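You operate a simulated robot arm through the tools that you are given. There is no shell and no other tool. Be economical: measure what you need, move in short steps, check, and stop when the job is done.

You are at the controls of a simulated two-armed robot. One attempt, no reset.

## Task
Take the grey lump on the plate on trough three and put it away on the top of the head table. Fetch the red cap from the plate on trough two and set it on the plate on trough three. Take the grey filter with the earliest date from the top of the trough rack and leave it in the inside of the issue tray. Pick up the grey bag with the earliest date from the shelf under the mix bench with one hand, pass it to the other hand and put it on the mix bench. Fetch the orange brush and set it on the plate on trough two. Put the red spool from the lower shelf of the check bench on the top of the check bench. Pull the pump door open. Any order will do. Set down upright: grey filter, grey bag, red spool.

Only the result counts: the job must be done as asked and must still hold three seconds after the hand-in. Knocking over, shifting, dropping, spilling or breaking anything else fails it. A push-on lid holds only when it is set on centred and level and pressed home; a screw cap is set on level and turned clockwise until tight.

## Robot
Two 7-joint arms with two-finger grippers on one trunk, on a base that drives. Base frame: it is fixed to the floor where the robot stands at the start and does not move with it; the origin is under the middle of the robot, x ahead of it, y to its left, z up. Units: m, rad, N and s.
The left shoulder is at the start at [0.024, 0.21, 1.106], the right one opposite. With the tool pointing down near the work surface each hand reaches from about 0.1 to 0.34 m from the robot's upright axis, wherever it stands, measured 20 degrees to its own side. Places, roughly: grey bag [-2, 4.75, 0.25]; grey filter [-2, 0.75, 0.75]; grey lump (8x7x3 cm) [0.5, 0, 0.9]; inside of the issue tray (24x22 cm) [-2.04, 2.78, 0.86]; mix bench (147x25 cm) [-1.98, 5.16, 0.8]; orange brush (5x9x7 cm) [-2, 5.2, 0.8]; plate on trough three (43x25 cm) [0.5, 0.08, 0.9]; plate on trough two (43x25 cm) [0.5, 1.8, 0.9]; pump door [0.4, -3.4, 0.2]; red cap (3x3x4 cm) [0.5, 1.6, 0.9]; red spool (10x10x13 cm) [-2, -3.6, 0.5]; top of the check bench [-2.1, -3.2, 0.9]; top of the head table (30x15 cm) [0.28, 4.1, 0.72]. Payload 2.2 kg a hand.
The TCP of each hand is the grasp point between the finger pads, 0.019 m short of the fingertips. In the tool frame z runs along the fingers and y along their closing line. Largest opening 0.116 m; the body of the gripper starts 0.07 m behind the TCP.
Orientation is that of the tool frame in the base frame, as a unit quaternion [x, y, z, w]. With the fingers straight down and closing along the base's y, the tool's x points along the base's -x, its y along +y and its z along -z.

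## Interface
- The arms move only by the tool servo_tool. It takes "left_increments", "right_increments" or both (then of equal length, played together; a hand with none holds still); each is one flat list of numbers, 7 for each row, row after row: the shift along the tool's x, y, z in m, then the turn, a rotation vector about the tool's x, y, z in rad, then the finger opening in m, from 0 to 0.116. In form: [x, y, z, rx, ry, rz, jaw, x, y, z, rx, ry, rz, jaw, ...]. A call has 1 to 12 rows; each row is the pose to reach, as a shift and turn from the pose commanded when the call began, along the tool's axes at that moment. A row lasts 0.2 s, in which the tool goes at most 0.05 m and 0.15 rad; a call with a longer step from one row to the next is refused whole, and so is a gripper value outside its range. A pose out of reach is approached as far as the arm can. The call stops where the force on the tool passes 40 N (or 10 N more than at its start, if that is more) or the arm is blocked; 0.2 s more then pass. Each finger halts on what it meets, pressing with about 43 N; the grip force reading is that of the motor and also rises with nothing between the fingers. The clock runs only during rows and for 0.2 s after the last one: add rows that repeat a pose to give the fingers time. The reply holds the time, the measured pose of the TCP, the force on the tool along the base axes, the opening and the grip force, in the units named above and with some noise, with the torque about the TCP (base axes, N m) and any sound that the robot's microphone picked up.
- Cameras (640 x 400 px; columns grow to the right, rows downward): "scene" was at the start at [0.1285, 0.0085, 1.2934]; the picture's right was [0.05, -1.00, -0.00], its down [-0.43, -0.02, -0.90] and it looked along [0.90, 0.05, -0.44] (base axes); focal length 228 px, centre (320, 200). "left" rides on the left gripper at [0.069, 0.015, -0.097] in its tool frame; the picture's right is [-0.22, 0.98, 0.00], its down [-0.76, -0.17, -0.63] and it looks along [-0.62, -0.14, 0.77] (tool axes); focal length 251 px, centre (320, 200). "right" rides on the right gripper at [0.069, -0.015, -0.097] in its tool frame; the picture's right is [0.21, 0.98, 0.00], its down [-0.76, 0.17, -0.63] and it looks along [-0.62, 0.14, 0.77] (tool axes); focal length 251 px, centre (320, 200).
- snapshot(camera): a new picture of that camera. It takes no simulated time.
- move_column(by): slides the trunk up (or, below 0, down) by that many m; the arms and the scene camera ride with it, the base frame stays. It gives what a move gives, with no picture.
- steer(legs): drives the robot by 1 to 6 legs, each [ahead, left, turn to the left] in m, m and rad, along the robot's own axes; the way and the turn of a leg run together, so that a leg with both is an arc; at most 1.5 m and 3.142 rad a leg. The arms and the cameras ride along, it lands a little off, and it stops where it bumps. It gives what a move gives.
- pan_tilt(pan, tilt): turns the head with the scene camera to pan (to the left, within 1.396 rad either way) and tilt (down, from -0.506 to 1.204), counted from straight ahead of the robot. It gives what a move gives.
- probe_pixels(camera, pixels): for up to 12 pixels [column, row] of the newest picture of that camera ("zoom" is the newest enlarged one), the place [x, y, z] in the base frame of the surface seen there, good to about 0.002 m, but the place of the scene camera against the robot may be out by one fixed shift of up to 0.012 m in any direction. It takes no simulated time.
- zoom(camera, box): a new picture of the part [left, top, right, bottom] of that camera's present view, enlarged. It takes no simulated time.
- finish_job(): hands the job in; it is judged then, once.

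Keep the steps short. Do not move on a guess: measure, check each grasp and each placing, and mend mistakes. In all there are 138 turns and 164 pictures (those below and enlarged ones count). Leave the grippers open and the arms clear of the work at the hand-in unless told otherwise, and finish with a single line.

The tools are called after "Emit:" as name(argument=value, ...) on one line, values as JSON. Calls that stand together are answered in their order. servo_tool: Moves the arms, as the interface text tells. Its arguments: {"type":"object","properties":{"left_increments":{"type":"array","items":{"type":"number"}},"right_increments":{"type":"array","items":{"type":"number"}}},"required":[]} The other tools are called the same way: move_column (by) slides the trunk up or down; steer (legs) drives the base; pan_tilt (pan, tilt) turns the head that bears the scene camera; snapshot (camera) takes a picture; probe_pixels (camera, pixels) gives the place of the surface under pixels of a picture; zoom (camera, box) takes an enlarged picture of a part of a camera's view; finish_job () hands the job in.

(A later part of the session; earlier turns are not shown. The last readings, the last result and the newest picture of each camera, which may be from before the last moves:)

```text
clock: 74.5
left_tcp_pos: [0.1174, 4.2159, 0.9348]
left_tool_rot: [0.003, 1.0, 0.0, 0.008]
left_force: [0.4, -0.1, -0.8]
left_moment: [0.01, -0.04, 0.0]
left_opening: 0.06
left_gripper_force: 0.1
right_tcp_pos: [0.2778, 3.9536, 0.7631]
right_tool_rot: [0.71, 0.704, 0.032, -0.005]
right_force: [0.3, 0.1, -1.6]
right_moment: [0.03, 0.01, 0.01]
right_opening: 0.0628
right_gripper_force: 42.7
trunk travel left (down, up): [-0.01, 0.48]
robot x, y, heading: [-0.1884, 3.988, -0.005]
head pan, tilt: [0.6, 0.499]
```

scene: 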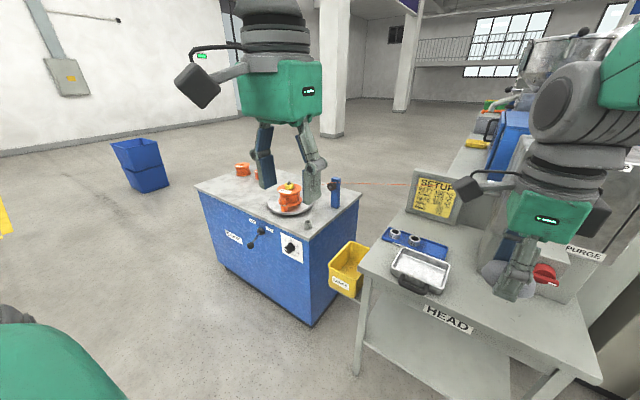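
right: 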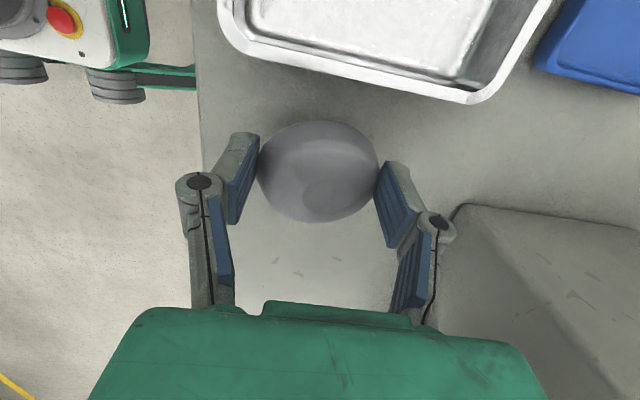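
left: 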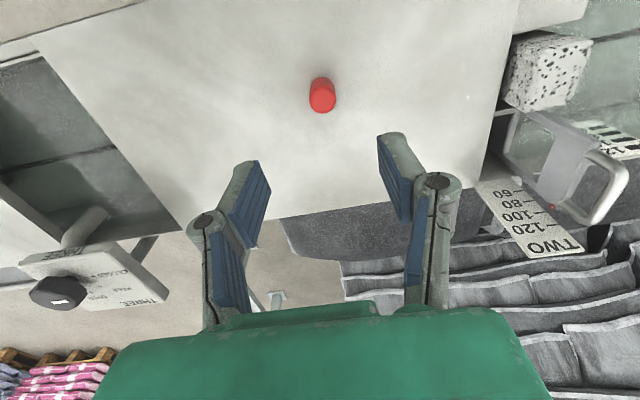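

It follows. Level the tool and go down further in small steps.

Emit:
servo_tool(right_increments=[0, 0, 0.004, 0.038, -0.052, -0.008, 0.05, 0, 0, 0.008, 0.038, -0.052, -0.008, 0.05, 0, 0, 0.012, 0.038, -0.052, -0.008, 0.05, 0, 0, 0.014, 0.038, -0.052, -0.008, 0.05, 0, 0, 0.016, 0.038, -0.052, -0.008, 0.05])

Emit:
snapshot(camera="right")

```text
clock: 75.7
left_tcp_pos: [0.1155, 4.2185, 0.9366]
left_tool_rot: [0.002, 1.0, 0.001, 0.009]
left_force: [-0.3, 0.7, 0.3]
left_moment: [-0.01, -0.02, -0.01]
left_opening: 0.0599
left_gripper_force: 0.0
right_tcp_pos: [0.279, 3.9522, 0.7547]
right_tool_rot: [0.71, 0.705, 0.007, -0.001]
right_force: [-4.6, 1.8, 19.7]
right_moment: [-0.1, -0.41, 0.04]
right_opening: 0.0631
right_gripper_force: 42.9
trunk travel left (down, up): [-0.01, 0.48]
robot x, y, heading: [-0.188, 3.9869, -0.003]
head pan, tilt: [0.6, 0.499]
```

```text
136 pictures are left
```

right: 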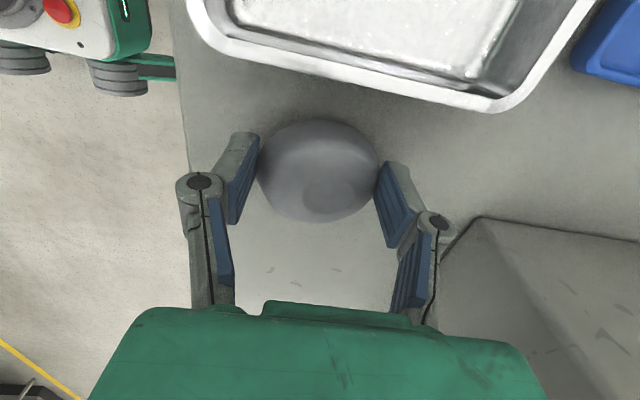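

Contact (20 N). Open just to 0.082 and rise.

Emit:
servo_tool(right_increments=[0, 0, -0.001, 0, 0, 0, 0.07, 0, 0, -0.001, 0, 0, 0, 0.08, 0, 0, -0.001, 0, 0, 0, 0.082, 0, 0, -0.03, 0, 0, 0, 0.082, 0, 0, -0.06, 0, 0, 0, 0.082, 0, 0, -0.1, 0, 0, 0, 0.082])

Emit:
move_column(by=0.2)

Emit:
snapshot(camera="right")

```text
clock: 77.1
left_tcp_pos: [0.1159, 4.2165, 0.9336]
left_tool_rot: [0.002, 1.0, 0.001, 0.008]
left_force: [0.1, -0.2, -0.4]
left_moment: [0.01, -0.02, 0.01]
left_opening: 0.0599
left_gripper_force: 0.1
right_tcp_pos: [0.2796, 3.9536, 0.8355]
right_tool_rot: [0.708, 0.706, -0.013, -0.006]
right_force: [0.0, -0.1, -0.2]
right_moment: [0.0, -0.02, -0.04]
right_opening: 0.082
right_gripper_force: 0.1
trunk travel left (down, up): [-0.01, 0.48]
robot x, y, heading: [-0.1884, 3.9849, -0.002]
head pan, tilt: [0.6, 0.499]
```

```text
clock: 79.3
left_tcp_pos: [0.1173, 4.2167, 1.1332]
left_tool_rot: [0.002, 1.0, 0.001, 0.008]
left_force: [0.1, -0.1, 0.0]
left_moment: [-0.03, -0.01, 0.02]
left_opening: 0.0602
left_gripper_force: 0.1
right_tcp_pos: [0.2768, 3.9563, 1.0374]
right_tool_rot: [0.706, 0.708, -0.011, -0.005]
right_force: [-0.7, 0.0, -0.8]
right_moment: [-0.01, 0.02, 0.03]
right_opening: 0.0822
right_gripper_force: 0.0
trunk travel left (down, up): [-0.21, 0.28]
robot x, y, heading: [-0.1907, 3.986, -0.004]
head pan, tilt: [0.6, 0.499]
```

```text
135 pictures are left
```

right: 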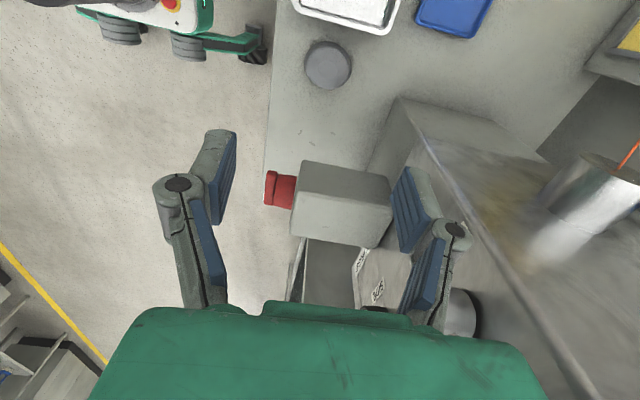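

The lump rests on the head table. Now I'll restore the right wrist, back off, turn round and go to face the mix bench.

Emit:
steer(legs=[[-0.4, 0, 0]])

Emit:
servo_tool(right_increments=[0.0, -0.01, -0.01, 0, 0, -0.131, 0.082, 0, -0.02, -0.02, 0, 0, -0.262, 0.082, 0, -0.03, -0.03, 0, 0, -0.393, 0.082, 0, -0.04, -0.04, 0, 0, -0.524, 0.082, 0, -0.05, -0.05, 0, 0, -0.655, 0.082, 0, -0.06, -0.06, 0, 0, -0.786, 0.082, 0, -0.07, -0.07, 0, 0, -0.917, 0.082, 0, -0.08, -0.08, 0, 0, -1.048, 0.082, -0.02, -0.09, -0.09, 0, 0, -1.179, 0.082, -0.04, -0.1, -0.1, 0, 0, -1.31, 0.082, -0.06, -0.11, -0.11, 0, 0, -1.441, 0.082, -0.08, -0.12, -0.12, 0, 0, -1.571, 0.082])

Emit:
steer(legs=[[0, 0, 3.14], [0, -0.9, 0]])

Emit:
pan_tilt(pan=0.0, tilt=0.4)

Emit:
snapshot(camera="scene")

```text
clock: 81.8
left_tcp_pos: [-0.2891, 4.2198, 1.1342]
left_tool_rot: [0.001, 1.0, 0.001, 0.01]
left_force: [-0.1, -0.9, 0.7]
left_moment: [0.0, -0.02, 0.01]
left_opening: 0.0601
left_gripper_force: 0.1
right_tcp_pos: [-0.127, 3.9568, 1.0372]
right_tool_rot: [0.707, 0.707, -0.011, -0.004]
right_force: [0.1, -1.0, 0.0]
right_moment: [-0.02, 0.0, -0.01]
right_opening: 0.0819
right_gripper_force: 0.1
trunk travel left (down, up): [-0.21, 0.28]
robot x, y, heading: [-0.592, 3.9925, -0.004]
head pan, tilt: [0.6, 0.499]
```

```text
clock: 84.4
left_tcp_pos: [-0.2907, 4.2159, 1.1352]
left_tool_rot: [0.002, 1.0, 0.001, 0.01]
left_force: [-1.1, -0.8, 0.1]
left_moment: [-0.02, -0.03, -0.02]
left_opening: 0.0599
left_gripper_force: 0.1
right_tcp_pos: [-0.2472, 3.8756, 1.1595]
right_tool_rot: [-0.003, 1.0, -0.005, -0.011]
right_force: [0.2, -0.7, 0.3]
right_moment: [0.0, 0.0, 0.0]
right_opening: 0.0819
right_gripper_force: 0.0
trunk travel left (down, up): [-0.21, 0.28]
robot x, y, heading: [-0.5935, 3.9905, -0.006]
head pan, tilt: [0.6, 0.499]
```

```text
clock: 96.4
left_tcp_pos: [-0.8808, 4.6524, 1.1335]
left_tool_rot: [1.0, -0.015, -0.009, -0.002]
left_force: [0.0, -0.6, -0.5]
left_moment: [0.05, -0.01, -0.01]
left_opening: 0.0598
left_gripper_force: 0.0
right_tcp_pos: [-0.9158, 4.9951, 1.1602]
right_tool_rot: [1.0, -0.014, 0.01, -0.008]
right_force: [0.5, -0.7, -1.2]
right_moment: [0.03, 0.01, 0.03]
right_opening: 0.082
right_gripper_force: 0.0
trunk travel left (down, up): [-0.21, 0.28]
robot x, y, heading: [-0.5709, 4.8822, 3.11]
head pan, tilt: [0.6, 0.499]
```

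```text
clock: 97.4
left_tcp_pos: [-0.8784, 4.6638, 1.1362]
left_tool_rot: [1.0, -0.016, -0.009, 0.002]
left_force: [-0.6, -0.3, -0.7]
left_moment: [-0.03, 0.01, 0.04]
left_opening: 0.0601
left_gripper_force: 0.1
right_tcp_pos: [-0.9139, 5.005, 1.1595]
right_tool_rot: [1.0, -0.013, 0.01, -0.004]
right_force: [-0.2, 0.3, 0.4]
right_moment: [-0.02, -0.04, -0.02]
right_opening: 0.0823
right_gripper_force: 0.1
trunk travel left (down, up): [-0.21, 0.28]
robot x, y, heading: [-0.5699, 4.878, 3.111]
head pan, tilt: [0.0, 0.4]
```

```text
134 pictures are left
```

scene: 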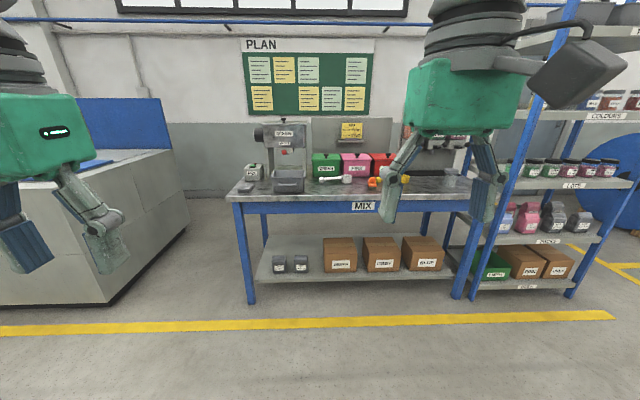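

Two small grey bags on the lower shelf at (280,263) and (301,263); orange thing at (375,183). Zooming to read them.

Emit:
zoom(camera="scene", box=[255, 235, 345, 290])

Emit:
zoom(camera="scene", box=[230, 120, 480, 230])

Emit:
probe_pixels(camera="scene", pixels=[[280, 260], [301, 260], [290, 276], [280, 270], [301, 270], [375, 183], [345, 188], [300, 200], [420, 195], [240, 190]])

```text
7.11 times, centred on (300, 262) of scene
```

zoom: 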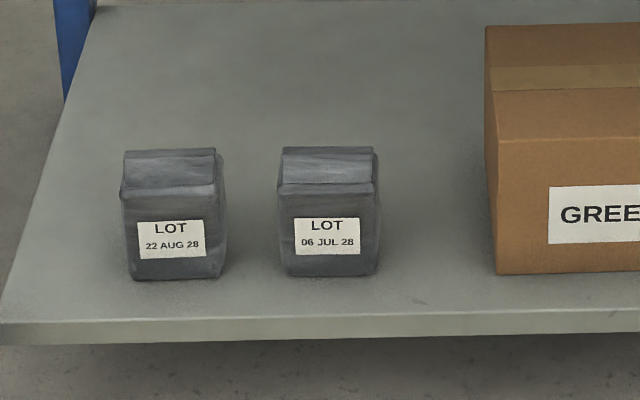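

```text
2.56 times, centred on (355, 175) of scene
```

zoom: 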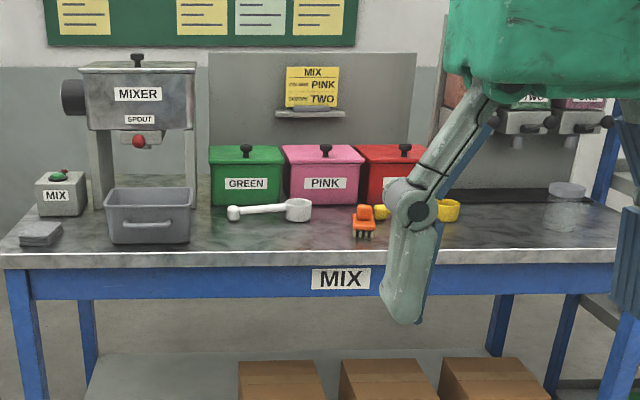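

```text
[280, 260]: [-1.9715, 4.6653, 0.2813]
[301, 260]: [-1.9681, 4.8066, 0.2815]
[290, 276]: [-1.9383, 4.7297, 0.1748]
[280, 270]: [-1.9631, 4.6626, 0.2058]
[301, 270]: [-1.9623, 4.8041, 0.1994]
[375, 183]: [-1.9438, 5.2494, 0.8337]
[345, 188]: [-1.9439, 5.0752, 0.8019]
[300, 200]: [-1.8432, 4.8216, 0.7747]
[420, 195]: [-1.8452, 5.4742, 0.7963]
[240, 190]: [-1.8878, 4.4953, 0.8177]
```

The right-hand bag reads 06 JUL 28 (earlier than 22 AUG 28), at about (-1.97, 4.805); shelf z 0.175, bag top about 0.285. I'll straighten and approach the bench.

Emit:
steer(legs=[[0, 0, 0.031], [0.72, -0.12, 0]])

Emit:
pan_tilt(pan=0.1, tilt=0.9)

Emit:
snapshot(camera="scene")

Emit:
snapshot(camera="right")

```text
clock: 101.7
left_tcp_pos: [-1.5876, 4.7817, 1.1371]
left_tool_rot: [1.0, -0.002, -0.009, 0.004]
left_force: [0.0, 0.2, 0.6]
left_moment: [-0.01, -0.02, 0.01]
left_opening: 0.06
left_gripper_force: 0.1
right_tcp_pos: [-1.6328, 5.1216, 1.1598]
right_tool_rot: [1.0, 0.001, 0.009, -0.003]
right_force: [-0.1, -0.3, 0.4]
right_moment: [-0.02, -0.02, -0.02]
right_opening: 0.0823
right_gripper_force: 0.1
trunk travel left (down, up): [-0.21, 0.28]
robot x, y, heading: [-1.2857, 4.9989, 3.139]
head pan, tilt: [0.0, 0.4]
```

```text
clock: 102.6
left_tcp_pos: [-1.5862, 4.7841, 1.1372]
left_tool_rot: [1.0, 0.0, -0.01, 0.004]
left_force: [0.5, -0.1, 0.5]
left_moment: [0.0, -0.01, 0.02]
left_opening: 0.0599
left_gripper_force: 0.0
right_tcp_pos: [-1.6311, 5.1248, 1.161]
right_tool_rot: [1.0, 0.001, 0.009, -0.002]
right_force: [1.4, 1.4, 0.0]
right_moment: [-0.02, 0.0, 0.01]
right_opening: 0.0818
right_gripper_force: 0.1
trunk travel left (down, up): [-0.21, 0.28]
robot x, y, heading: [-1.2849, 5.0049, 3.138]
head pan, tilt: [0.099, 0.901]
```

```text
131 pictures are left
```

scene: 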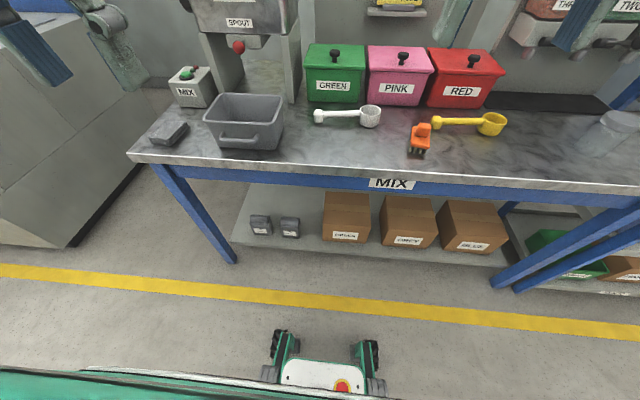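

```text
130 pictures are left
```

right: 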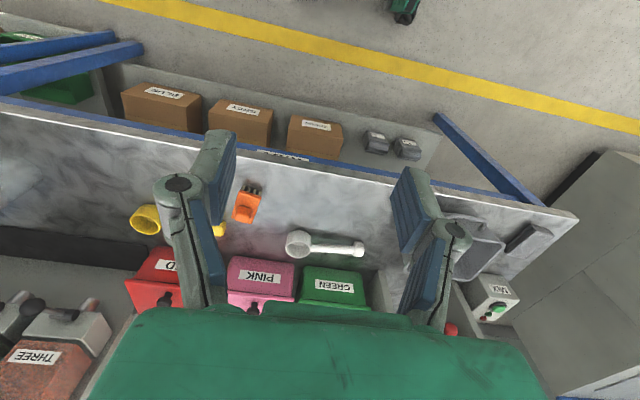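

Measuring bags with the right hand camera, plus bench edge, brush and shelf edge.

Emit:
probe_pixels(camera="right", pixels=[[375, 146], [368, 135], [384, 136], [375, 133], [405, 150], [395, 140], [350, 160], [430, 110], [250, 188], [247, 208], [420, 300], [340, 200]])

Emit:
probe_pixels(camera="scene", pixels=[[290, 236], [290, 218], [283, 225], [298, 225], [260, 225], [282, 247], [305, 253], [350, 178], [320, 365], [335, 150], [320, 135], [380, 150]])

Emit:
zoom(camera="right", box=[220, 100, 440, 250])

```text
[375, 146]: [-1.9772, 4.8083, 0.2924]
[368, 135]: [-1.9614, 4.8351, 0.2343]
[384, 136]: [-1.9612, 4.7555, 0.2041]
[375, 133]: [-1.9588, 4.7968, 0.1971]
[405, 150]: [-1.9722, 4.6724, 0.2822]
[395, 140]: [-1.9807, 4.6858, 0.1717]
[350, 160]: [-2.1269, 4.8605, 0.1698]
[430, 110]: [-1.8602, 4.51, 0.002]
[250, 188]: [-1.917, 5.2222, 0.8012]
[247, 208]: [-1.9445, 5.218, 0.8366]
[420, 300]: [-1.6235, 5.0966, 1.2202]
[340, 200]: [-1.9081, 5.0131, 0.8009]
```

```text
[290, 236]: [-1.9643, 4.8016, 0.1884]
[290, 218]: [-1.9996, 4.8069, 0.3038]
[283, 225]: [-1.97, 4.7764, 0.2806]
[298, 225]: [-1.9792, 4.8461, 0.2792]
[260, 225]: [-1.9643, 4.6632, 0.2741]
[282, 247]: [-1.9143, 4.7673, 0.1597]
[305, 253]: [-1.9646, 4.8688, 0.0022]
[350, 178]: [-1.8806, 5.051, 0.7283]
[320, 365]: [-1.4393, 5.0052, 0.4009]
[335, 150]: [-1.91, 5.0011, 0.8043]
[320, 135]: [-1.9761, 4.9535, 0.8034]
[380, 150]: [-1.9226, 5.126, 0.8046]
```

```text
2.67 times, centred on (330, 175) of right
```

zoom: 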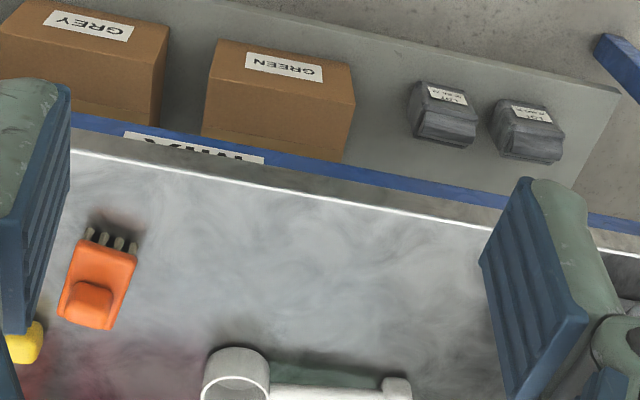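

The JUL bag: front face x -1.96, centre y about 4.808, top about 0.30. I'll lower the trunk 0.2, drive 0.15 closer, then lower the left hand in front of the bench while pitching it forward.

Emit:
move_column(by=-0.2)

Emit:
steer(legs=[[0.14, 0, 0]])

Emit:
servo_tool(left_increments=[0, -0.002, 0.042, 0, -0.08, 0, 0.09, 0, -0.004, 0.084, 0, -0.16, 0, 0.116, 0, -0.006, 0.126, 0, -0.24, 0, 0.116, 0, -0.008, 0.168, 0, -0.32, 0, 0.116, 0, -0.01, 0.21, 0, -0.4, 0, 0.116, 0, -0.012, 0.252, 0, -0.48, 0, 0.116, 0, -0.014, 0.294, 0, -0.56, 0, 0.116, 0, -0.016, 0.336, 0, -0.64, 0, 0.116, 0, -0.018, 0.378, 0, -0.72, 0, 0.116, 0, -0.02, 0.42, 0, -0.8, 0, 0.116, 0, -0.022, 0.462, 0, -0.88, 0, 0.116, 0, -0.024, 0.5, 0, -0.96, 0, 0.116])

Emit:
snapshot(camera="left")

```text
clock: 104.8
left_tcp_pos: [-1.5858, 4.7805, 0.937]
left_tool_rot: [1.0, -0.001, -0.01, 0.003]
left_force: [-0.5, -0.7, 0.1]
left_moment: [0.01, -0.01, 0.0]
left_opening: 0.06
left_gripper_force: 0.0
right_tcp_pos: [-1.63, 5.1208, 0.9613]
right_tool_rot: [1.0, 0.0, 0.009, -0.003]
right_force: [-1.2, 0.4, 0.2]
right_moment: [-0.01, -0.02, 0.01]
right_opening: 0.082
right_gripper_force: 0.1
trunk travel left (down, up): [-0.01, 0.48]
robot x, y, heading: [-1.2846, 5.0035, 3.138]
head pan, tilt: [0.099, 0.901]
```

```text
clock: 106.1
left_tcp_pos: [-1.7276, 4.7799, 0.9363]
left_tool_rot: [1.0, 0.001, -0.009, 0.003]
left_force: [-0.3, 0.4, 0.1]
left_moment: [-0.01, -0.06, 0.01]
left_opening: 0.0598
left_gripper_force: 0.0
right_tcp_pos: [-1.7717, 5.1205, 0.96]
right_tool_rot: [1.0, 0.003, 0.01, -0.002]
right_force: [-0.7, -0.1, -1.3]
right_moment: [-0.01, -0.03, -0.01]
right_opening: 0.0818
right_gripper_force: 0.0
trunk travel left (down, up): [-0.01, 0.48]
robot x, y, heading: [-1.425, 5.0038, 3.138]
head pan, tilt: [0.099, 0.901]
```

```text
clock: 108.7
left_tcp_pos: [-1.729, 4.8221, 0.4509]
left_tool_rot: [0.877, 0.0, -0.479, 0.011]
left_force: [-1.3, 0.3, -0.2]
left_moment: [0.0, 0.0, 0.01]
left_opening: 0.1158
left_gripper_force: 0.0
left hand out of reach, approached as far as the arm can: row 4, 5, 6, 7, 8, 9, 10, 11, 12
right_tcp_pos: [-1.7555, 5.1218, 0.9657]
right_tool_rot: [1.0, 0.004, 0.001, -0.001]
right_force: [0.4, 0.4, 1.0]
right_moment: [-0.02, 0.0, -0.02]
right_opening: 0.0822
right_gripper_force: 0.0
trunk travel left (down, up): [-0.01, 0.48]
robot x, y, heading: [-1.4199, 5.0016, -3.141]
head pan, tilt: [0.099, 0.901]
```

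```text
128 pictures are left
```

left: 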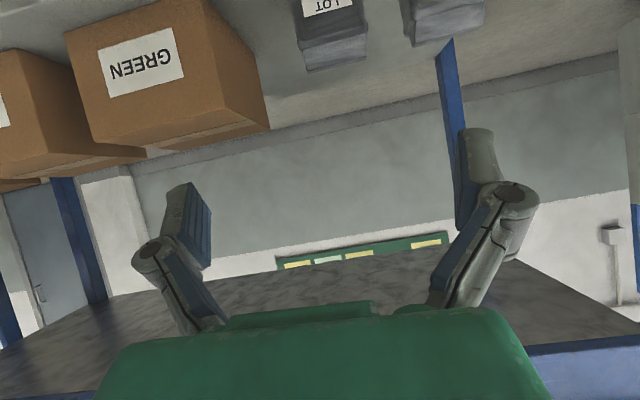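

The left hand got to (-1.729, 4.822, 0.451), pitched as wanted. Bags at (330,40) and (445,20). Measuring them with this camera.

Emit:
probe_pixels(camera="left", pixels=[[333, 50], [303, 40], [364, 40], [333, 66], [333, 15], [450, 30], [408, 30], [200, 130], [265, 125], [380, 120]])

Emit:
zoom(camera="left", box=[220, 0, 500, 140])

```text
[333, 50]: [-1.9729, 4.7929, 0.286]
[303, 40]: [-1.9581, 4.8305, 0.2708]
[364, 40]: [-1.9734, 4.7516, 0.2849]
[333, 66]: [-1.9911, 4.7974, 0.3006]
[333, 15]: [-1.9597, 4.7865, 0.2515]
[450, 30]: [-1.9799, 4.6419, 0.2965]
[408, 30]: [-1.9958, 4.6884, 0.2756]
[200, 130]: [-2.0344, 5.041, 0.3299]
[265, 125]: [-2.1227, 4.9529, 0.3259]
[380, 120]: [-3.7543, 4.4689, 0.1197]
```

```text
2.29 times, centred on (360, 70) of left
```

zoom: 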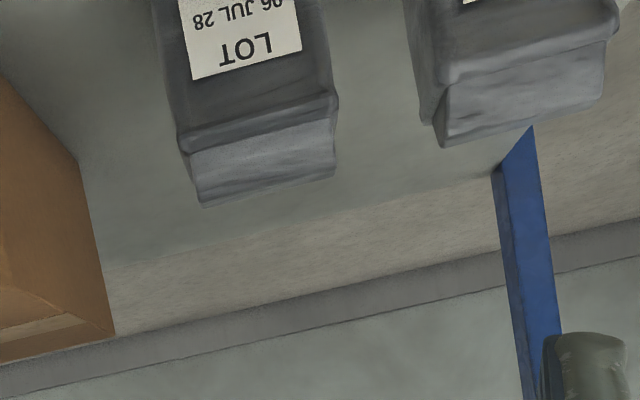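

The lot label confirms 06 JUL 28. Bag y spans about 4.755-4.838. I'll align y and advance halfway along the tool axis.

Emit:
servo_tool(left_increments=[0.01, 0.012, 0.02, 0, 0, 0, 0.108, 0.02, 0.026, 0.05, 0, 0, 0, 0.108, 0.03, 0.026, 0.09, 0, 0, 0, 0.108, 0.035, 0.026, 0.13, 0, 0, 0, 0.108, 0.035, 0.026, 0.16, 0, 0, 0, 0.108, 0.035, 0.026, 0.16, 0, 0, 0, 0.108])

Emit:
snapshot(camera="left")

```text
clock: 110.1
left_tcp_pos: [-1.8492, 4.83, 0.331]
left_tool_rot: [0.882, -0.001, -0.471, 0.019]
left_force: [0.5, 0.4, 0.1]
left_moment: [-0.02, 0.0, 0.0]
left_opening: 0.108
left_gripper_force: 0.0
left hand out of reach, approached as far as the arm can: row 1, 2, 3, 4, 5, 6
right_tcp_pos: [-1.7625, 5.1217, 0.963]
right_tool_rot: [1.0, 0.002, 0.004, -0.003]
right_force: [0.3, -0.3, -0.1]
right_moment: [0.02, 0.0, 0.01]
right_opening: 0.0818
right_gripper_force: 0.1
trunk travel left (down, up): [-0.01, 0.48]
robot x, y, heading: [-1.4248, 5.0024, 3.139]
head pan, tilt: [0.099, 0.901]
```

```text
126 pictures are left
```

left: 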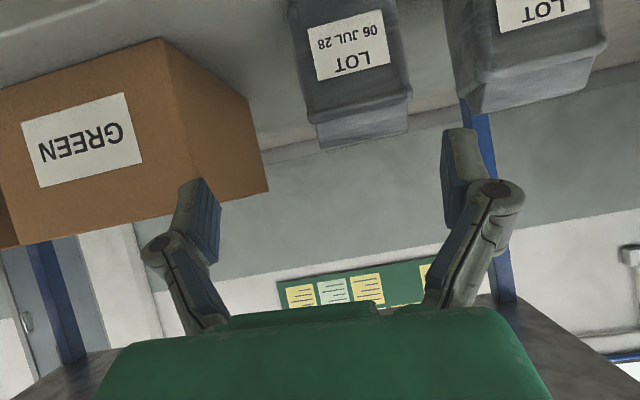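

Hand is stuck at y 4.83 by the arm's reach, so I'll shift the robot itself: left 0.034 and ahead 0.08.

Emit:
steer(legs=[[0.0, 0.034, 0], [0.08, 0, 0]])

Emit:
snapshot(camera="left")

```text
clock: 111.0
left_tcp_pos: [-1.8409, 4.8113, 0.3226]
left_tool_rot: [0.887, 0.002, -0.462, 0.016]
left_force: [-0.5, -1.0, -0.2]
left_moment: [0.02, -0.01, 0.05]
left_opening: 0.108
left_gripper_force: 0.1
right_tcp_pos: [-1.7686, 5.1001, 0.9624]
right_tool_rot: [1.0, 0.003, 0.01, -0.004]
right_force: [-0.8, 1.0, -0.1]
right_moment: [-0.01, -0.01, -0.02]
right_opening: 0.0818
right_gripper_force: 0.1
trunk travel left (down, up): [-0.01, 0.48]
robot x, y, heading: [-1.4255, 4.9834, -3.142]
head pan, tilt: [0.099, 0.901]
stopped in leg 1: the robot was blocked; the commanded pose is now the measured one
```

```text
125 pictures are left
```

left: 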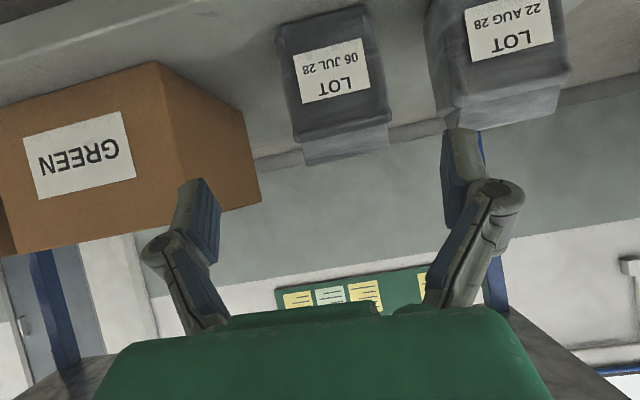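

Something blocked the drive leftward. I'll look with the scene camera toward the left arm.

Emit:
pan_tilt(pan=0.7, tilt=0.8)

Emit:
snapshot(camera="scene")

```text
clock: 112.0
left_tcp_pos: [-1.8415, 4.8113, 0.3214]
left_tool_rot: [0.887, 0.001, -0.462, 0.014]
left_force: [-0.1, 0.3, -0.7]
left_moment: [0.01, 0.0, -0.01]
left_opening: 0.108
left_gripper_force: 0.1
right_tcp_pos: [-1.7674, 5.0988, 0.9616]
right_tool_rot: [1.0, 0.003, 0.009, -0.005]
right_force: [0.1, 0.4, -0.4]
right_moment: [0.0, 0.0, -0.04]
right_opening: 0.0823
right_gripper_force: 0.0
trunk travel left (down, up): [-0.01, 0.48]
robot x, y, heading: [-1.4254, 4.9889, -3.146]
head pan, tilt: [0.7, 0.799]
```

```text
124 pictures are left
```

scene: 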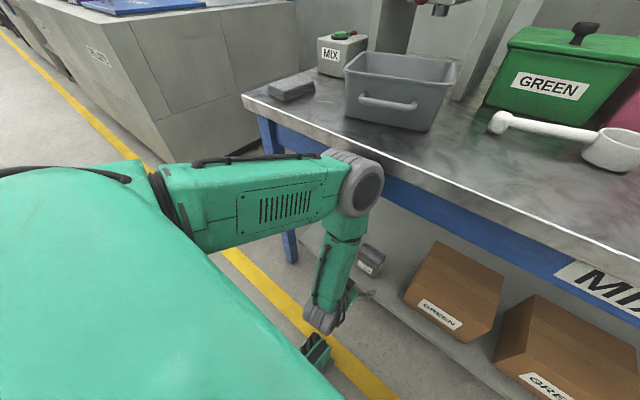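

The left elbow pokes forward and touches the bench edge. I'll back off 0.08, then shift left 0.02, and reach with the arm instead.

Emit:
steer(legs=[[-0.08, 0, 0], [0, 0.02, 0]])

Emit:
servo_tool(left_increments=[0.01, 0, 0.03, 0, -0.05, 0, 0.108, 0.02, 0, 0.06, 0, -0.1, 0, 0.108, 0.02, 0, 0.09, 0, -0.1, 0, 0.108, 0.02, 0, 0.12, 0, -0.1, 0, 0.108, 0.02, 0, 0.12, 0, -0.1, 0, 0.108])

Emit:
snapshot(camera="left")

Emit:
snapshot(camera="scene")

```text
clock: 113.5
left_tcp_pos: [-1.7627, 4.7988, 0.3243]
left_tool_rot: [0.886, -0.002, -0.464, 0.019]
left_force: [0.5, 0.6, -0.5]
left_moment: [-0.02, -0.02, 0.05]
left_opening: 0.1078
left_gripper_force: 0.0
right_tcp_pos: [-1.6894, 5.0922, 0.9613]
right_tool_rot: [1.0, 0.002, 0.01, 0.002]
right_force: [-0.1, 0.5, 0.5]
right_moment: [-0.06, -0.02, -0.04]
right_opening: 0.082
right_gripper_force: 0.1
trunk travel left (down, up): [-0.01, 0.48]
robot x, y, heading: [-1.3434, 4.9675, -3.146]
head pan, tilt: [0.7, 0.799]
```

```text
clock: 114.7
left_tcp_pos: [-1.8491, 4.7898, 0.2383]
left_tool_rot: [0.862, 0.0, -0.507, 0.017]
left_force: [-0.7, 0.2, 0.4]
left_moment: [0.02, -0.01, -0.01]
left_opening: 0.108
left_gripper_force: 0.2
right_tcp_pos: [-1.6867, 5.0823, 0.962]
right_tool_rot: [1.0, 0.003, 0.009, -0.003]
right_force: [0.2, 0.9, 0.1]
right_moment: [0.03, 0.01, -0.01]
right_opening: 0.0818
right_gripper_force: 0.1
trunk travel left (down, up): [-0.01, 0.48]
robot x, y, heading: [-1.3445, 4.9714, -3.144]
head pan, tilt: [0.7, 0.799]
```

```text
123 pictures are left
```

left: 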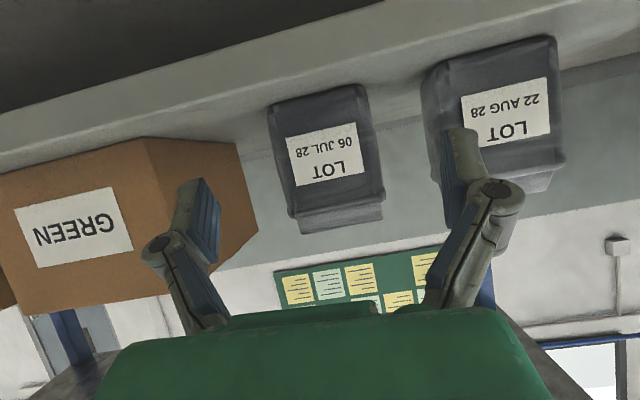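

```text
122 pictures are left
```

scene: 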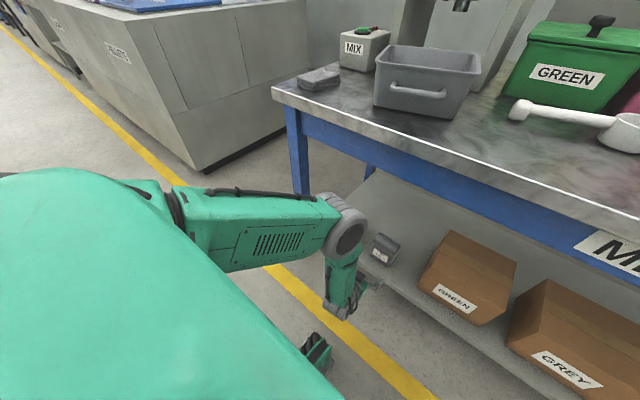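

Reach works now; JUL bag sits between the fingers. Measuring it again.

Emit:
probe_pixels(camera="left", pixels=[[325, 135], [274, 150], [380, 140], [327, 185], [300, 220], [375, 210], [340, 215], [440, 160], [432, 90], [220, 50]])

```text
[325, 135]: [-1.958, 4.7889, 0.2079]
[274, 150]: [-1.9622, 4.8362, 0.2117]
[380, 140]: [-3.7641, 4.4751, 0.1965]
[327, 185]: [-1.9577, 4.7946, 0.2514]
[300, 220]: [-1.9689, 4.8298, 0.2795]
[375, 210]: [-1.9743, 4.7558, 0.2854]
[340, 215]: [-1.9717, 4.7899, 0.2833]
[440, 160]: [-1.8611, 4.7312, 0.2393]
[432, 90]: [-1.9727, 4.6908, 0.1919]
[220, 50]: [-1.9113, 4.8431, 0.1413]
```

Bag centre y 4.795, front x -1.958. Moving horizontally in 0.136 m, slightly down.

Emit:
servo_tool(left_increments=[-0.014, -0.004, 0.031, 0, 0, 0, 0.108, -0.028, -0.004, 0.062, 0, 0, 0, 0.108, -0.042, -0.004, 0.093, 0, 0, 0, 0.108, -0.055, -0.004, 0.125, 0, 0, 0, 0.108, -0.055, -0.004, 0.125, 0, 0, 0, 0.108])

Emit:
snapshot(camera="left")

Emit:
snapshot(camera="scene")

```text
clock: 115.8
left_tcp_pos: [-1.9849, 4.7918, 0.2293]
left_tool_rot: [0.862, -0.002, -0.506, 0.017]
left_force: [0.9, -0.7, 0.7]
left_moment: [0.02, 0.03, 0.02]
left_opening: 0.1085
left_gripper_force: 0.9
left hand out of reach, approached as far as the arm can: row 4, 5
right_tcp_pos: [-1.6862, 5.0879, 0.9623]
right_tool_rot: [1.0, 0.002, 0.009, -0.001]
right_force: [0.3, 0.0, -0.2]
right_moment: [0.03, 0.02, 0.01]
right_opening: 0.082
right_gripper_force: 0.2
trunk travel left (down, up): [-0.01, 0.48]
robot x, y, heading: [-1.3436, 4.9684, -3.143]
head pan, tilt: [0.7, 0.799]
```

```text
121 pictures are left
```

left: 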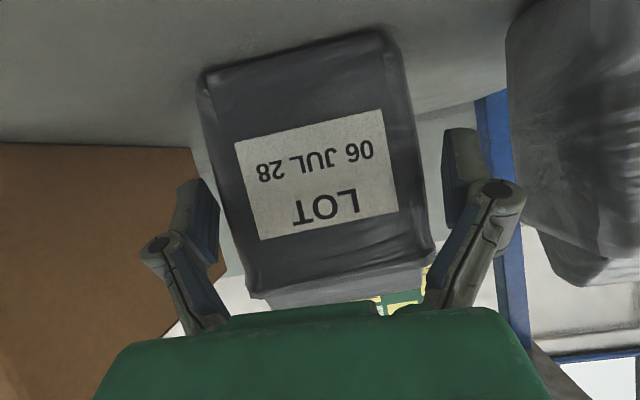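

```text
120 pictures are left
```

scene: 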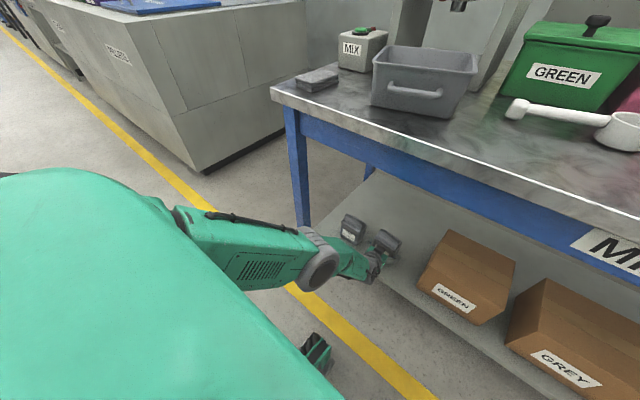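

The bag is between the fingers. Closing.

Emit:
servo_tool(left_increments=[0, 0, 0, 0, 0, 0, 0.09, 0, 0, 0, 0, 0, 0, 0.075, 0, 0, 0, 0, 0, 0, 0.06, 0, 0, 0, 0, 0, 0, 0.055, 0, 0, 0, 0, 0, 0, 0.055])

Emit:
snapshot(camera="left")

```text
clock: 117.0
left_tcp_pos: [-1.9853, 4.7918, 0.2304]
left_tool_rot: [0.861, -0.001, -0.508, 0.017]
left_force: [0.2, 0.9, 1.0]
left_moment: [0.1, 0.12, -0.07]
left_opening: 0.0981
left_gripper_force: 43.0
right_tcp_pos: [-1.6874, 5.0877, 0.9637]
right_tool_rot: [1.0, 0.002, 0.009, 0.0]
right_force: [-0.3, 0.0, 0.6]
right_moment: [0.01, -0.01, -0.04]
right_opening: 0.0822
right_gripper_force: 0.0
trunk travel left (down, up): [-0.01, 0.48]
robot x, y, heading: [-1.3455, 4.9678, -3.145]
head pan, tilt: [0.7, 0.799]
```

```text
119 pictures are left
```

left: 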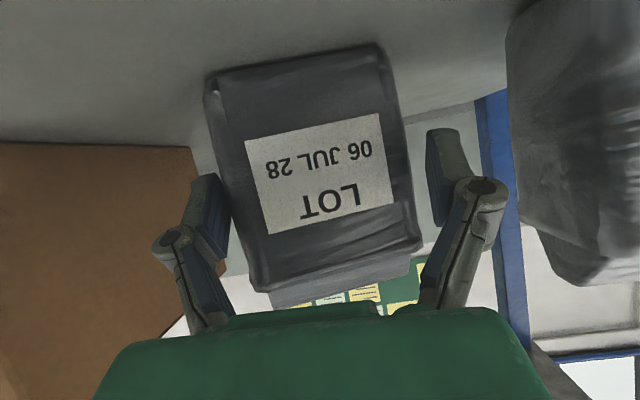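

Grip stopped at 0.098 and the bag looks pushed back a little; I may be gripping only its front bulge. Looking closer.

Emit:
zoom(camera="scene", box=[320, 200, 440, 290])

Emit:
probe_pixels(camera="left", pixels=[[320, 160], [220, 140], [385, 100], [245, 250], [410, 200], [420, 235], [340, 290], [300, 70]])

```text
4.44 times, centred on (380, 245) of scene
```

zoom: 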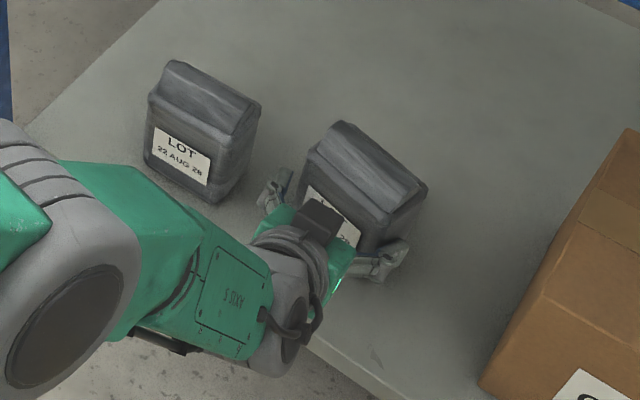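

```text
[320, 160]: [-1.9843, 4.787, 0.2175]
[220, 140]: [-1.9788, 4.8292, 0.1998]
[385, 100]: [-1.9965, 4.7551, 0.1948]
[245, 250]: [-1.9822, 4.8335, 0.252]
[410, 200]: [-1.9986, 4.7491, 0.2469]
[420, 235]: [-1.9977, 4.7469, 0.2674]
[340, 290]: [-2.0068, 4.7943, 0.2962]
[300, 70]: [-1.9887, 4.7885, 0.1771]
```

The bag was only caught at its front corners and slid back about 2.5 cm (still upright). I'll open fully, advance 0.036 m with the base and re-grip at its middle.

Emit:
servo_tool(left_increments=[0, 0, 0, 0, 0, 0, 0.116, 0, 0, 0, 0, 0, 0, 0.116])

Emit:
steer(legs=[[0.038, 0, 0]])

Emit:
snapshot(camera="left")

```text
clock: 117.7
left_tcp_pos: [-1.9847, 4.7911, 0.2303]
left_tool_rot: [0.861, -0.001, -0.508, 0.017]
left_force: [0.4, 0.6, 0.3]
left_moment: [-0.04, -0.01, 0.02]
left_opening: 0.1159
left_gripper_force: 0.0
right_tcp_pos: [-1.6857, 5.0888, 0.9619]
right_tool_rot: [1.0, 0.002, 0.009, -0.001]
right_force: [-0.4, 0.0, -0.6]
right_moment: [-0.02, -0.03, 0.01]
right_opening: 0.082
right_gripper_force: 0.0
trunk travel left (down, up): [-0.01, 0.48]
robot x, y, heading: [-1.3438, 4.9695, -3.144]
head pan, tilt: [0.7, 0.799]
```

```text
clock: 118.5
left_tcp_pos: [-2.0239, 4.7916, 0.2287]
left_tool_rot: [0.862, -0.002, -0.507, 0.017]
left_force: [-0.3, 0.3, 0.0]
left_moment: [0.0, 0.0, 0.02]
left_opening: 0.1158
left_gripper_force: 0.0
right_tcp_pos: [-1.7268, 5.0874, 0.9602]
right_tool_rot: [1.0, 0.003, 0.01, -0.001]
right_force: [0.0, 0.3, -1.5]
right_moment: [-0.03, -0.02, 0.0]
right_opening: 0.0821
right_gripper_force: 0.0
trunk travel left (down, up): [-0.01, 0.48]
robot x, y, heading: [-1.3821, 4.9671, -3.143]
head pan, tilt: [0.7, 0.799]
```

```text
117 pictures are left
```

left: 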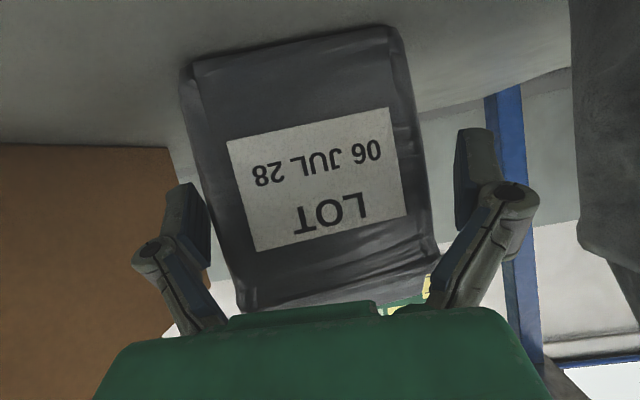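

No contact on the way in. Closing again.

Emit:
servo_tool(left_increments=[0, 0, 0, 0, 0, 0, 0.09, 0, 0, 0, 0, 0, 0, 0.075, 0, 0, 0, 0, 0, 0, 0.06, 0, 0, 0, 0, 0, 0, 0.055, 0, 0, 0, 0, 0, 0, 0.055])

Emit:
snapshot(camera="left")

```text
clock: 119.7
left_tcp_pos: [-2.0239, 4.7917, 0.2306]
left_tool_rot: [0.861, -0.002, -0.508, 0.016]
left_force: [0.6, 1.1, -0.2]
left_moment: [0.27, 0.05, -0.11]
left_opening: 0.1015
left_gripper_force: 43.2
right_tcp_pos: [-1.7234, 5.0876, 0.9613]
right_tool_rot: [1.0, 0.003, 0.008, -0.001]
right_force: [0.1, -0.6, -0.8]
right_moment: [-0.01, -0.02, -0.01]
right_opening: 0.0819
right_gripper_force: 0.0
trunk travel left (down, up): [-0.01, 0.48]
robot x, y, heading: [-1.3832, 4.9703, -3.139]
head pan, tilt: [0.7, 0.799]
```

```text
116 pictures are left
```

left: 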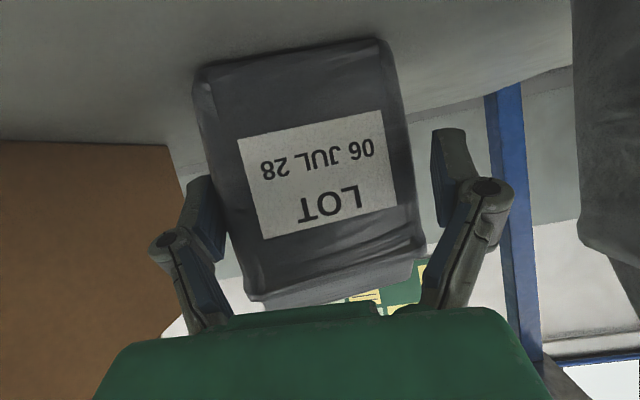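

Still 0.1015. Measuring the bag pose and taking a top view to judge the grip.

Emit:
probe_pixels(camera="left", pixels=[[320, 160], [215, 140], [385, 100], [240, 250], [410, 200], [420, 235], [340, 290], [300, 70], [210, 220], [440, 180]])

Emit:
zoom(camera="scene", box=[330, 195, 430, 270])

```text
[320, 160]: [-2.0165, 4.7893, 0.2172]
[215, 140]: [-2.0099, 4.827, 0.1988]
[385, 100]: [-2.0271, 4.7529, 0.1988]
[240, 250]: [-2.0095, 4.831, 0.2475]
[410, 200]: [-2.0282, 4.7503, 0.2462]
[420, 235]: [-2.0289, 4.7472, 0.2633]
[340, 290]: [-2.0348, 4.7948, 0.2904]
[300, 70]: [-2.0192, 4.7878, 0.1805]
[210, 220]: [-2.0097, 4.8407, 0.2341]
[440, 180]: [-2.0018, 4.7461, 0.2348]
```

```text
5.33 times, centred on (380, 232) of scene
```

zoom: 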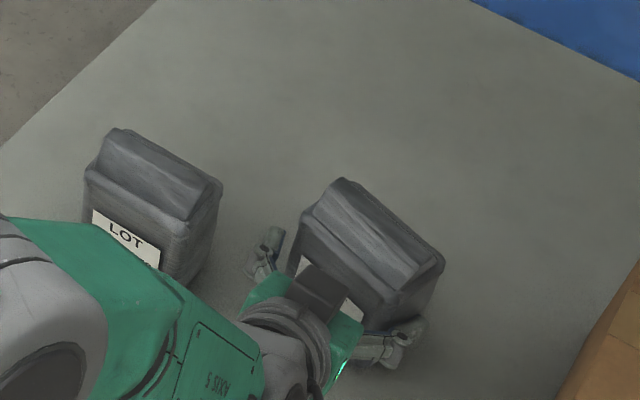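

The bag stands yawed about 12°, so closing pushes it back. I'll open, yaw the hand 12.7° to match the bag, then move in again.

Emit:
servo_tool(left_increments=[0, 0, 0, 0, 0, 0, 0.116, 0, 0, 0, 0, 0, 0, 0.116, 0, -0.003, 0, 0.1, 0, 0.055, 0.116, 0, -0.006, 0, 0.1925, 0, 0.107, 0.116, 0, -0.006, 0, 0.1925, 0, 0.107, 0.116])

Emit:
snapshot(camera="left")

```text
clock: 120.9
left_tcp_pos: [-2.0234, 4.8088, 0.2271]
left_tool_rot: [0.858, -0.095, -0.504, -0.03]
left_force: [0.3, -0.6, -1.3]
left_moment: [0.07, -0.03, -0.02]
left_opening: 0.116
left_gripper_force: 0.1
left hand out of reach, approached as far as the arm can: row 4, 5
right_tcp_pos: [-1.7253, 5.0878, 0.9615]
right_tool_rot: [1.0, 0.003, 0.008, -0.001]
right_force: [-0.3, 0.0, 0.1]
right_moment: [0.01, 0.01, 0.01]
right_opening: 0.0819
right_gripper_force: 0.0
trunk travel left (down, up): [-0.01, 0.48]
robot x, y, heading: [-1.3807, 4.9707, -3.136]
head pan, tilt: [0.7, 0.799]
```

```text
114 pictures are left
```

left: 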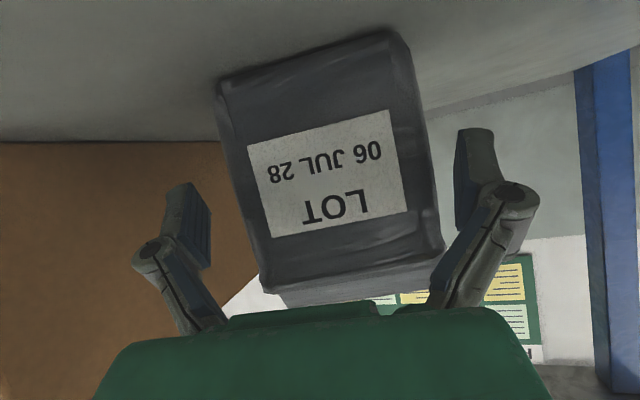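

Emit:
probe_pixels(camera="left", pixels=[[225, 110], [400, 70], [330, 160], [255, 230], [425, 190], [440, 235], [350, 285], [285, 290], [310, 75]])

```text
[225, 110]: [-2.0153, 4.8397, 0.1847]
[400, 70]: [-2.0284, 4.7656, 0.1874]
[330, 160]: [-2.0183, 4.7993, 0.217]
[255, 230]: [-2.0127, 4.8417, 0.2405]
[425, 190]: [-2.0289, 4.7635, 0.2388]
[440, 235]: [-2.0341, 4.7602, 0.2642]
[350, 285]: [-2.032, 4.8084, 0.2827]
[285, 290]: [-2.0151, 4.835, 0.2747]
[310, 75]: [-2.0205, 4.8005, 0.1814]
```

The bag is at centre about (-2.053, 4.809), the hand yaw 10° matches. Driving ahead 0.034 and closing.

Emit:
steer(legs=[[0.035, 0, 0]])

Emit:
servo_tool(left_increments=[0, 0, 0, 0, 0, 0, 0.1, 0, 0, 0, 0, 0, 0, 0.09, 0, 0, 0, 0, 0, 0, 0.075, 0, 0, 0, 0, 0, 0, 0.06, 0, 0, 0, 0, 0, 0, 0.055])

Emit:
snapshot(camera="left")

```text
clock: 121.8
left_tcp_pos: [-2.0599, 4.8093, 0.2272]
left_tool_rot: [0.858, -0.093, -0.504, -0.03]
left_force: [-0.5, 0.3, 0.1]
left_moment: [-0.04, -0.01, -0.02]
left_opening: 0.1161
left_gripper_force: 0.0
right_tcp_pos: [-1.7595, 5.0881, 0.9617]
right_tool_rot: [1.0, 0.003, 0.008, -0.001]
right_force: [-0.2, -0.3, -0.4]
right_moment: [0.01, -0.04, -0.01]
right_opening: 0.082
right_gripper_force: 0.0
trunk travel left (down, up): [-0.01, 0.48]
robot x, y, heading: [-1.4177, 4.9655, -3.141]
head pan, tilt: [0.7, 0.799]
```

```text
clock: 123.0
left_tcp_pos: [-2.0591, 4.809, 0.2284]
left_tool_rot: [0.857, -0.094, -0.505, -0.03]
left_force: [1.1, 0.5, 2.3]
left_moment: [0.27, -0.03, -0.08]
left_opening: 0.1024
left_gripper_force: 42.9
right_tcp_pos: [-1.7557, 5.087, 0.963]
right_tool_rot: [1.0, 0.003, 0.007, -0.001]
right_force: [0.8, -0.6, 0.5]
right_moment: [0.02, -0.02, -0.01]
right_opening: 0.0819
right_gripper_force: 0.0
trunk travel left (down, up): [-0.01, 0.48]
robot x, y, heading: [-1.4154, 4.9716, -3.136]
head pan, tilt: [0.7, 0.799]
```

```text
113 pictures are left
```

left: 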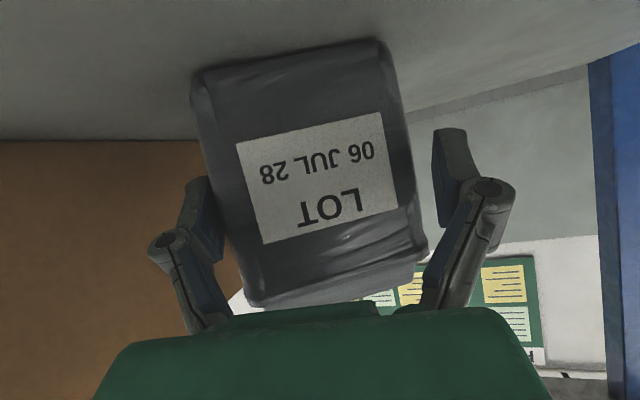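

The V-shaped inner links limit how deep the bag can sit, so the pads hold its front third. Grip force is full at 43 N. I'll test with a gentle 1 cm lift.

Emit:
servo_tool(left_increments=[-0.0044, 0, -0.0025, 0, 0, 0, 0.05, -0.0088, 0, -0.005, 0, 0, 0, 0.05, -0.0088, 0, -0.005, 0, 0, 0, 0.05])

Emit:
snapshot(camera="left")

Emit:
zoom(camera="scene", box=[330, 175, 450, 265])

```text
clock: 123.8
left_tcp_pos: [-2.0643, 4.8103, 0.2317]
left_tool_rot: [0.858, -0.094, -0.505, -0.03]
left_force: [-0.4, 0.8, -3.4]
left_moment: [-0.06, -0.08, 0.02]
left_opening: 0.1021
left_gripper_force: 43.3
left hand out of reach, approached as far as the arm can: row 1, 2, 3
right_tcp_pos: [-1.7564, 5.087, 0.9634]
right_tool_rot: [1.0, 0.003, 0.007, -0.001]
right_force: [0.0, -1.1, -0.1]
right_moment: [-0.03, 0.0, -0.01]
right_opening: 0.0821
right_gripper_force: 0.2
trunk travel left (down, up): [-0.01, 0.48]
robot x, y, heading: [-1.4143, 4.9708, -3.141]
head pan, tilt: [0.7, 0.799]
```

```text
112 pictures are left
```

left: 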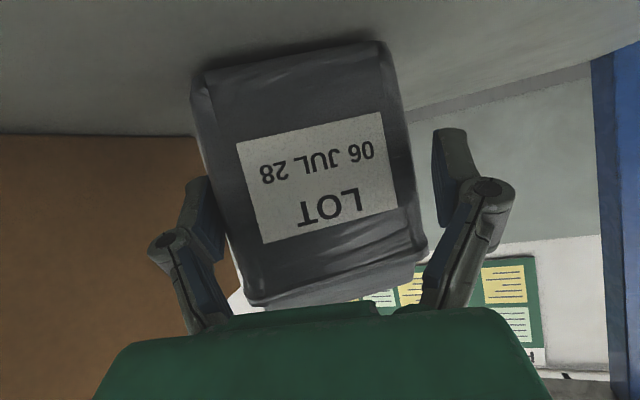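

```text
4.44 times, centred on (390, 220) of scene
```

zoom: 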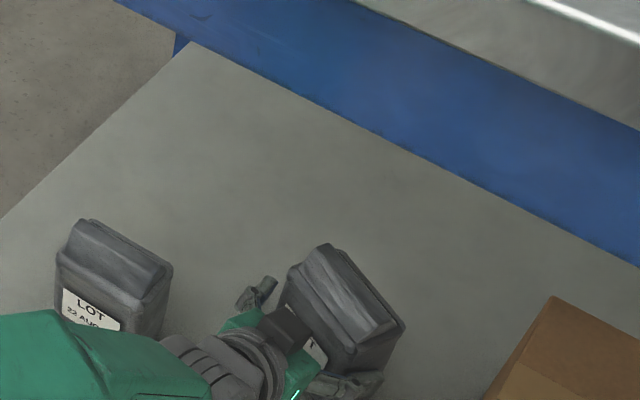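

It is held: the hand bears 3.4 N and the bag kept its place between the fingers. Raise with the trunk 0.04, then check.

Emit:
move_column(by=0.04)

Emit:
snapshot(camera="left")

```text
clock: 124.6
left_tcp_pos: [-2.0649, 4.8107, 0.2715]
left_tool_rot: [0.857, -0.095, -0.505, -0.031]
left_force: [-0.3, -1.2, -3.9]
left_moment: [-0.03, -0.07, 0.01]
left_opening: 0.1023
left_gripper_force: 43.3
right_tcp_pos: [-1.7572, 5.0877, 1.0028]
right_tool_rot: [1.0, 0.003, 0.007, 0.0]
right_force: [-0.2, -0.3, -1.4]
right_moment: [0.02, -0.04, 0.03]
right_opening: 0.0821
right_gripper_force: 0.0
trunk travel left (down, up): [-0.05, 0.44]
robot x, y, heading: [-1.4185, 4.9681, -3.141]
head pan, tilt: [0.7, 0.799]
```

```text
110 pictures are left
```

left: 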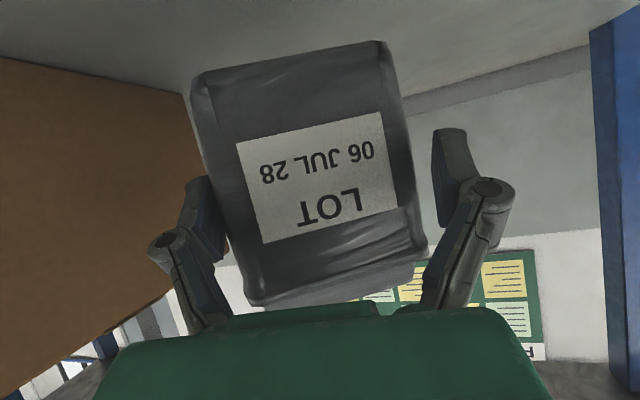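

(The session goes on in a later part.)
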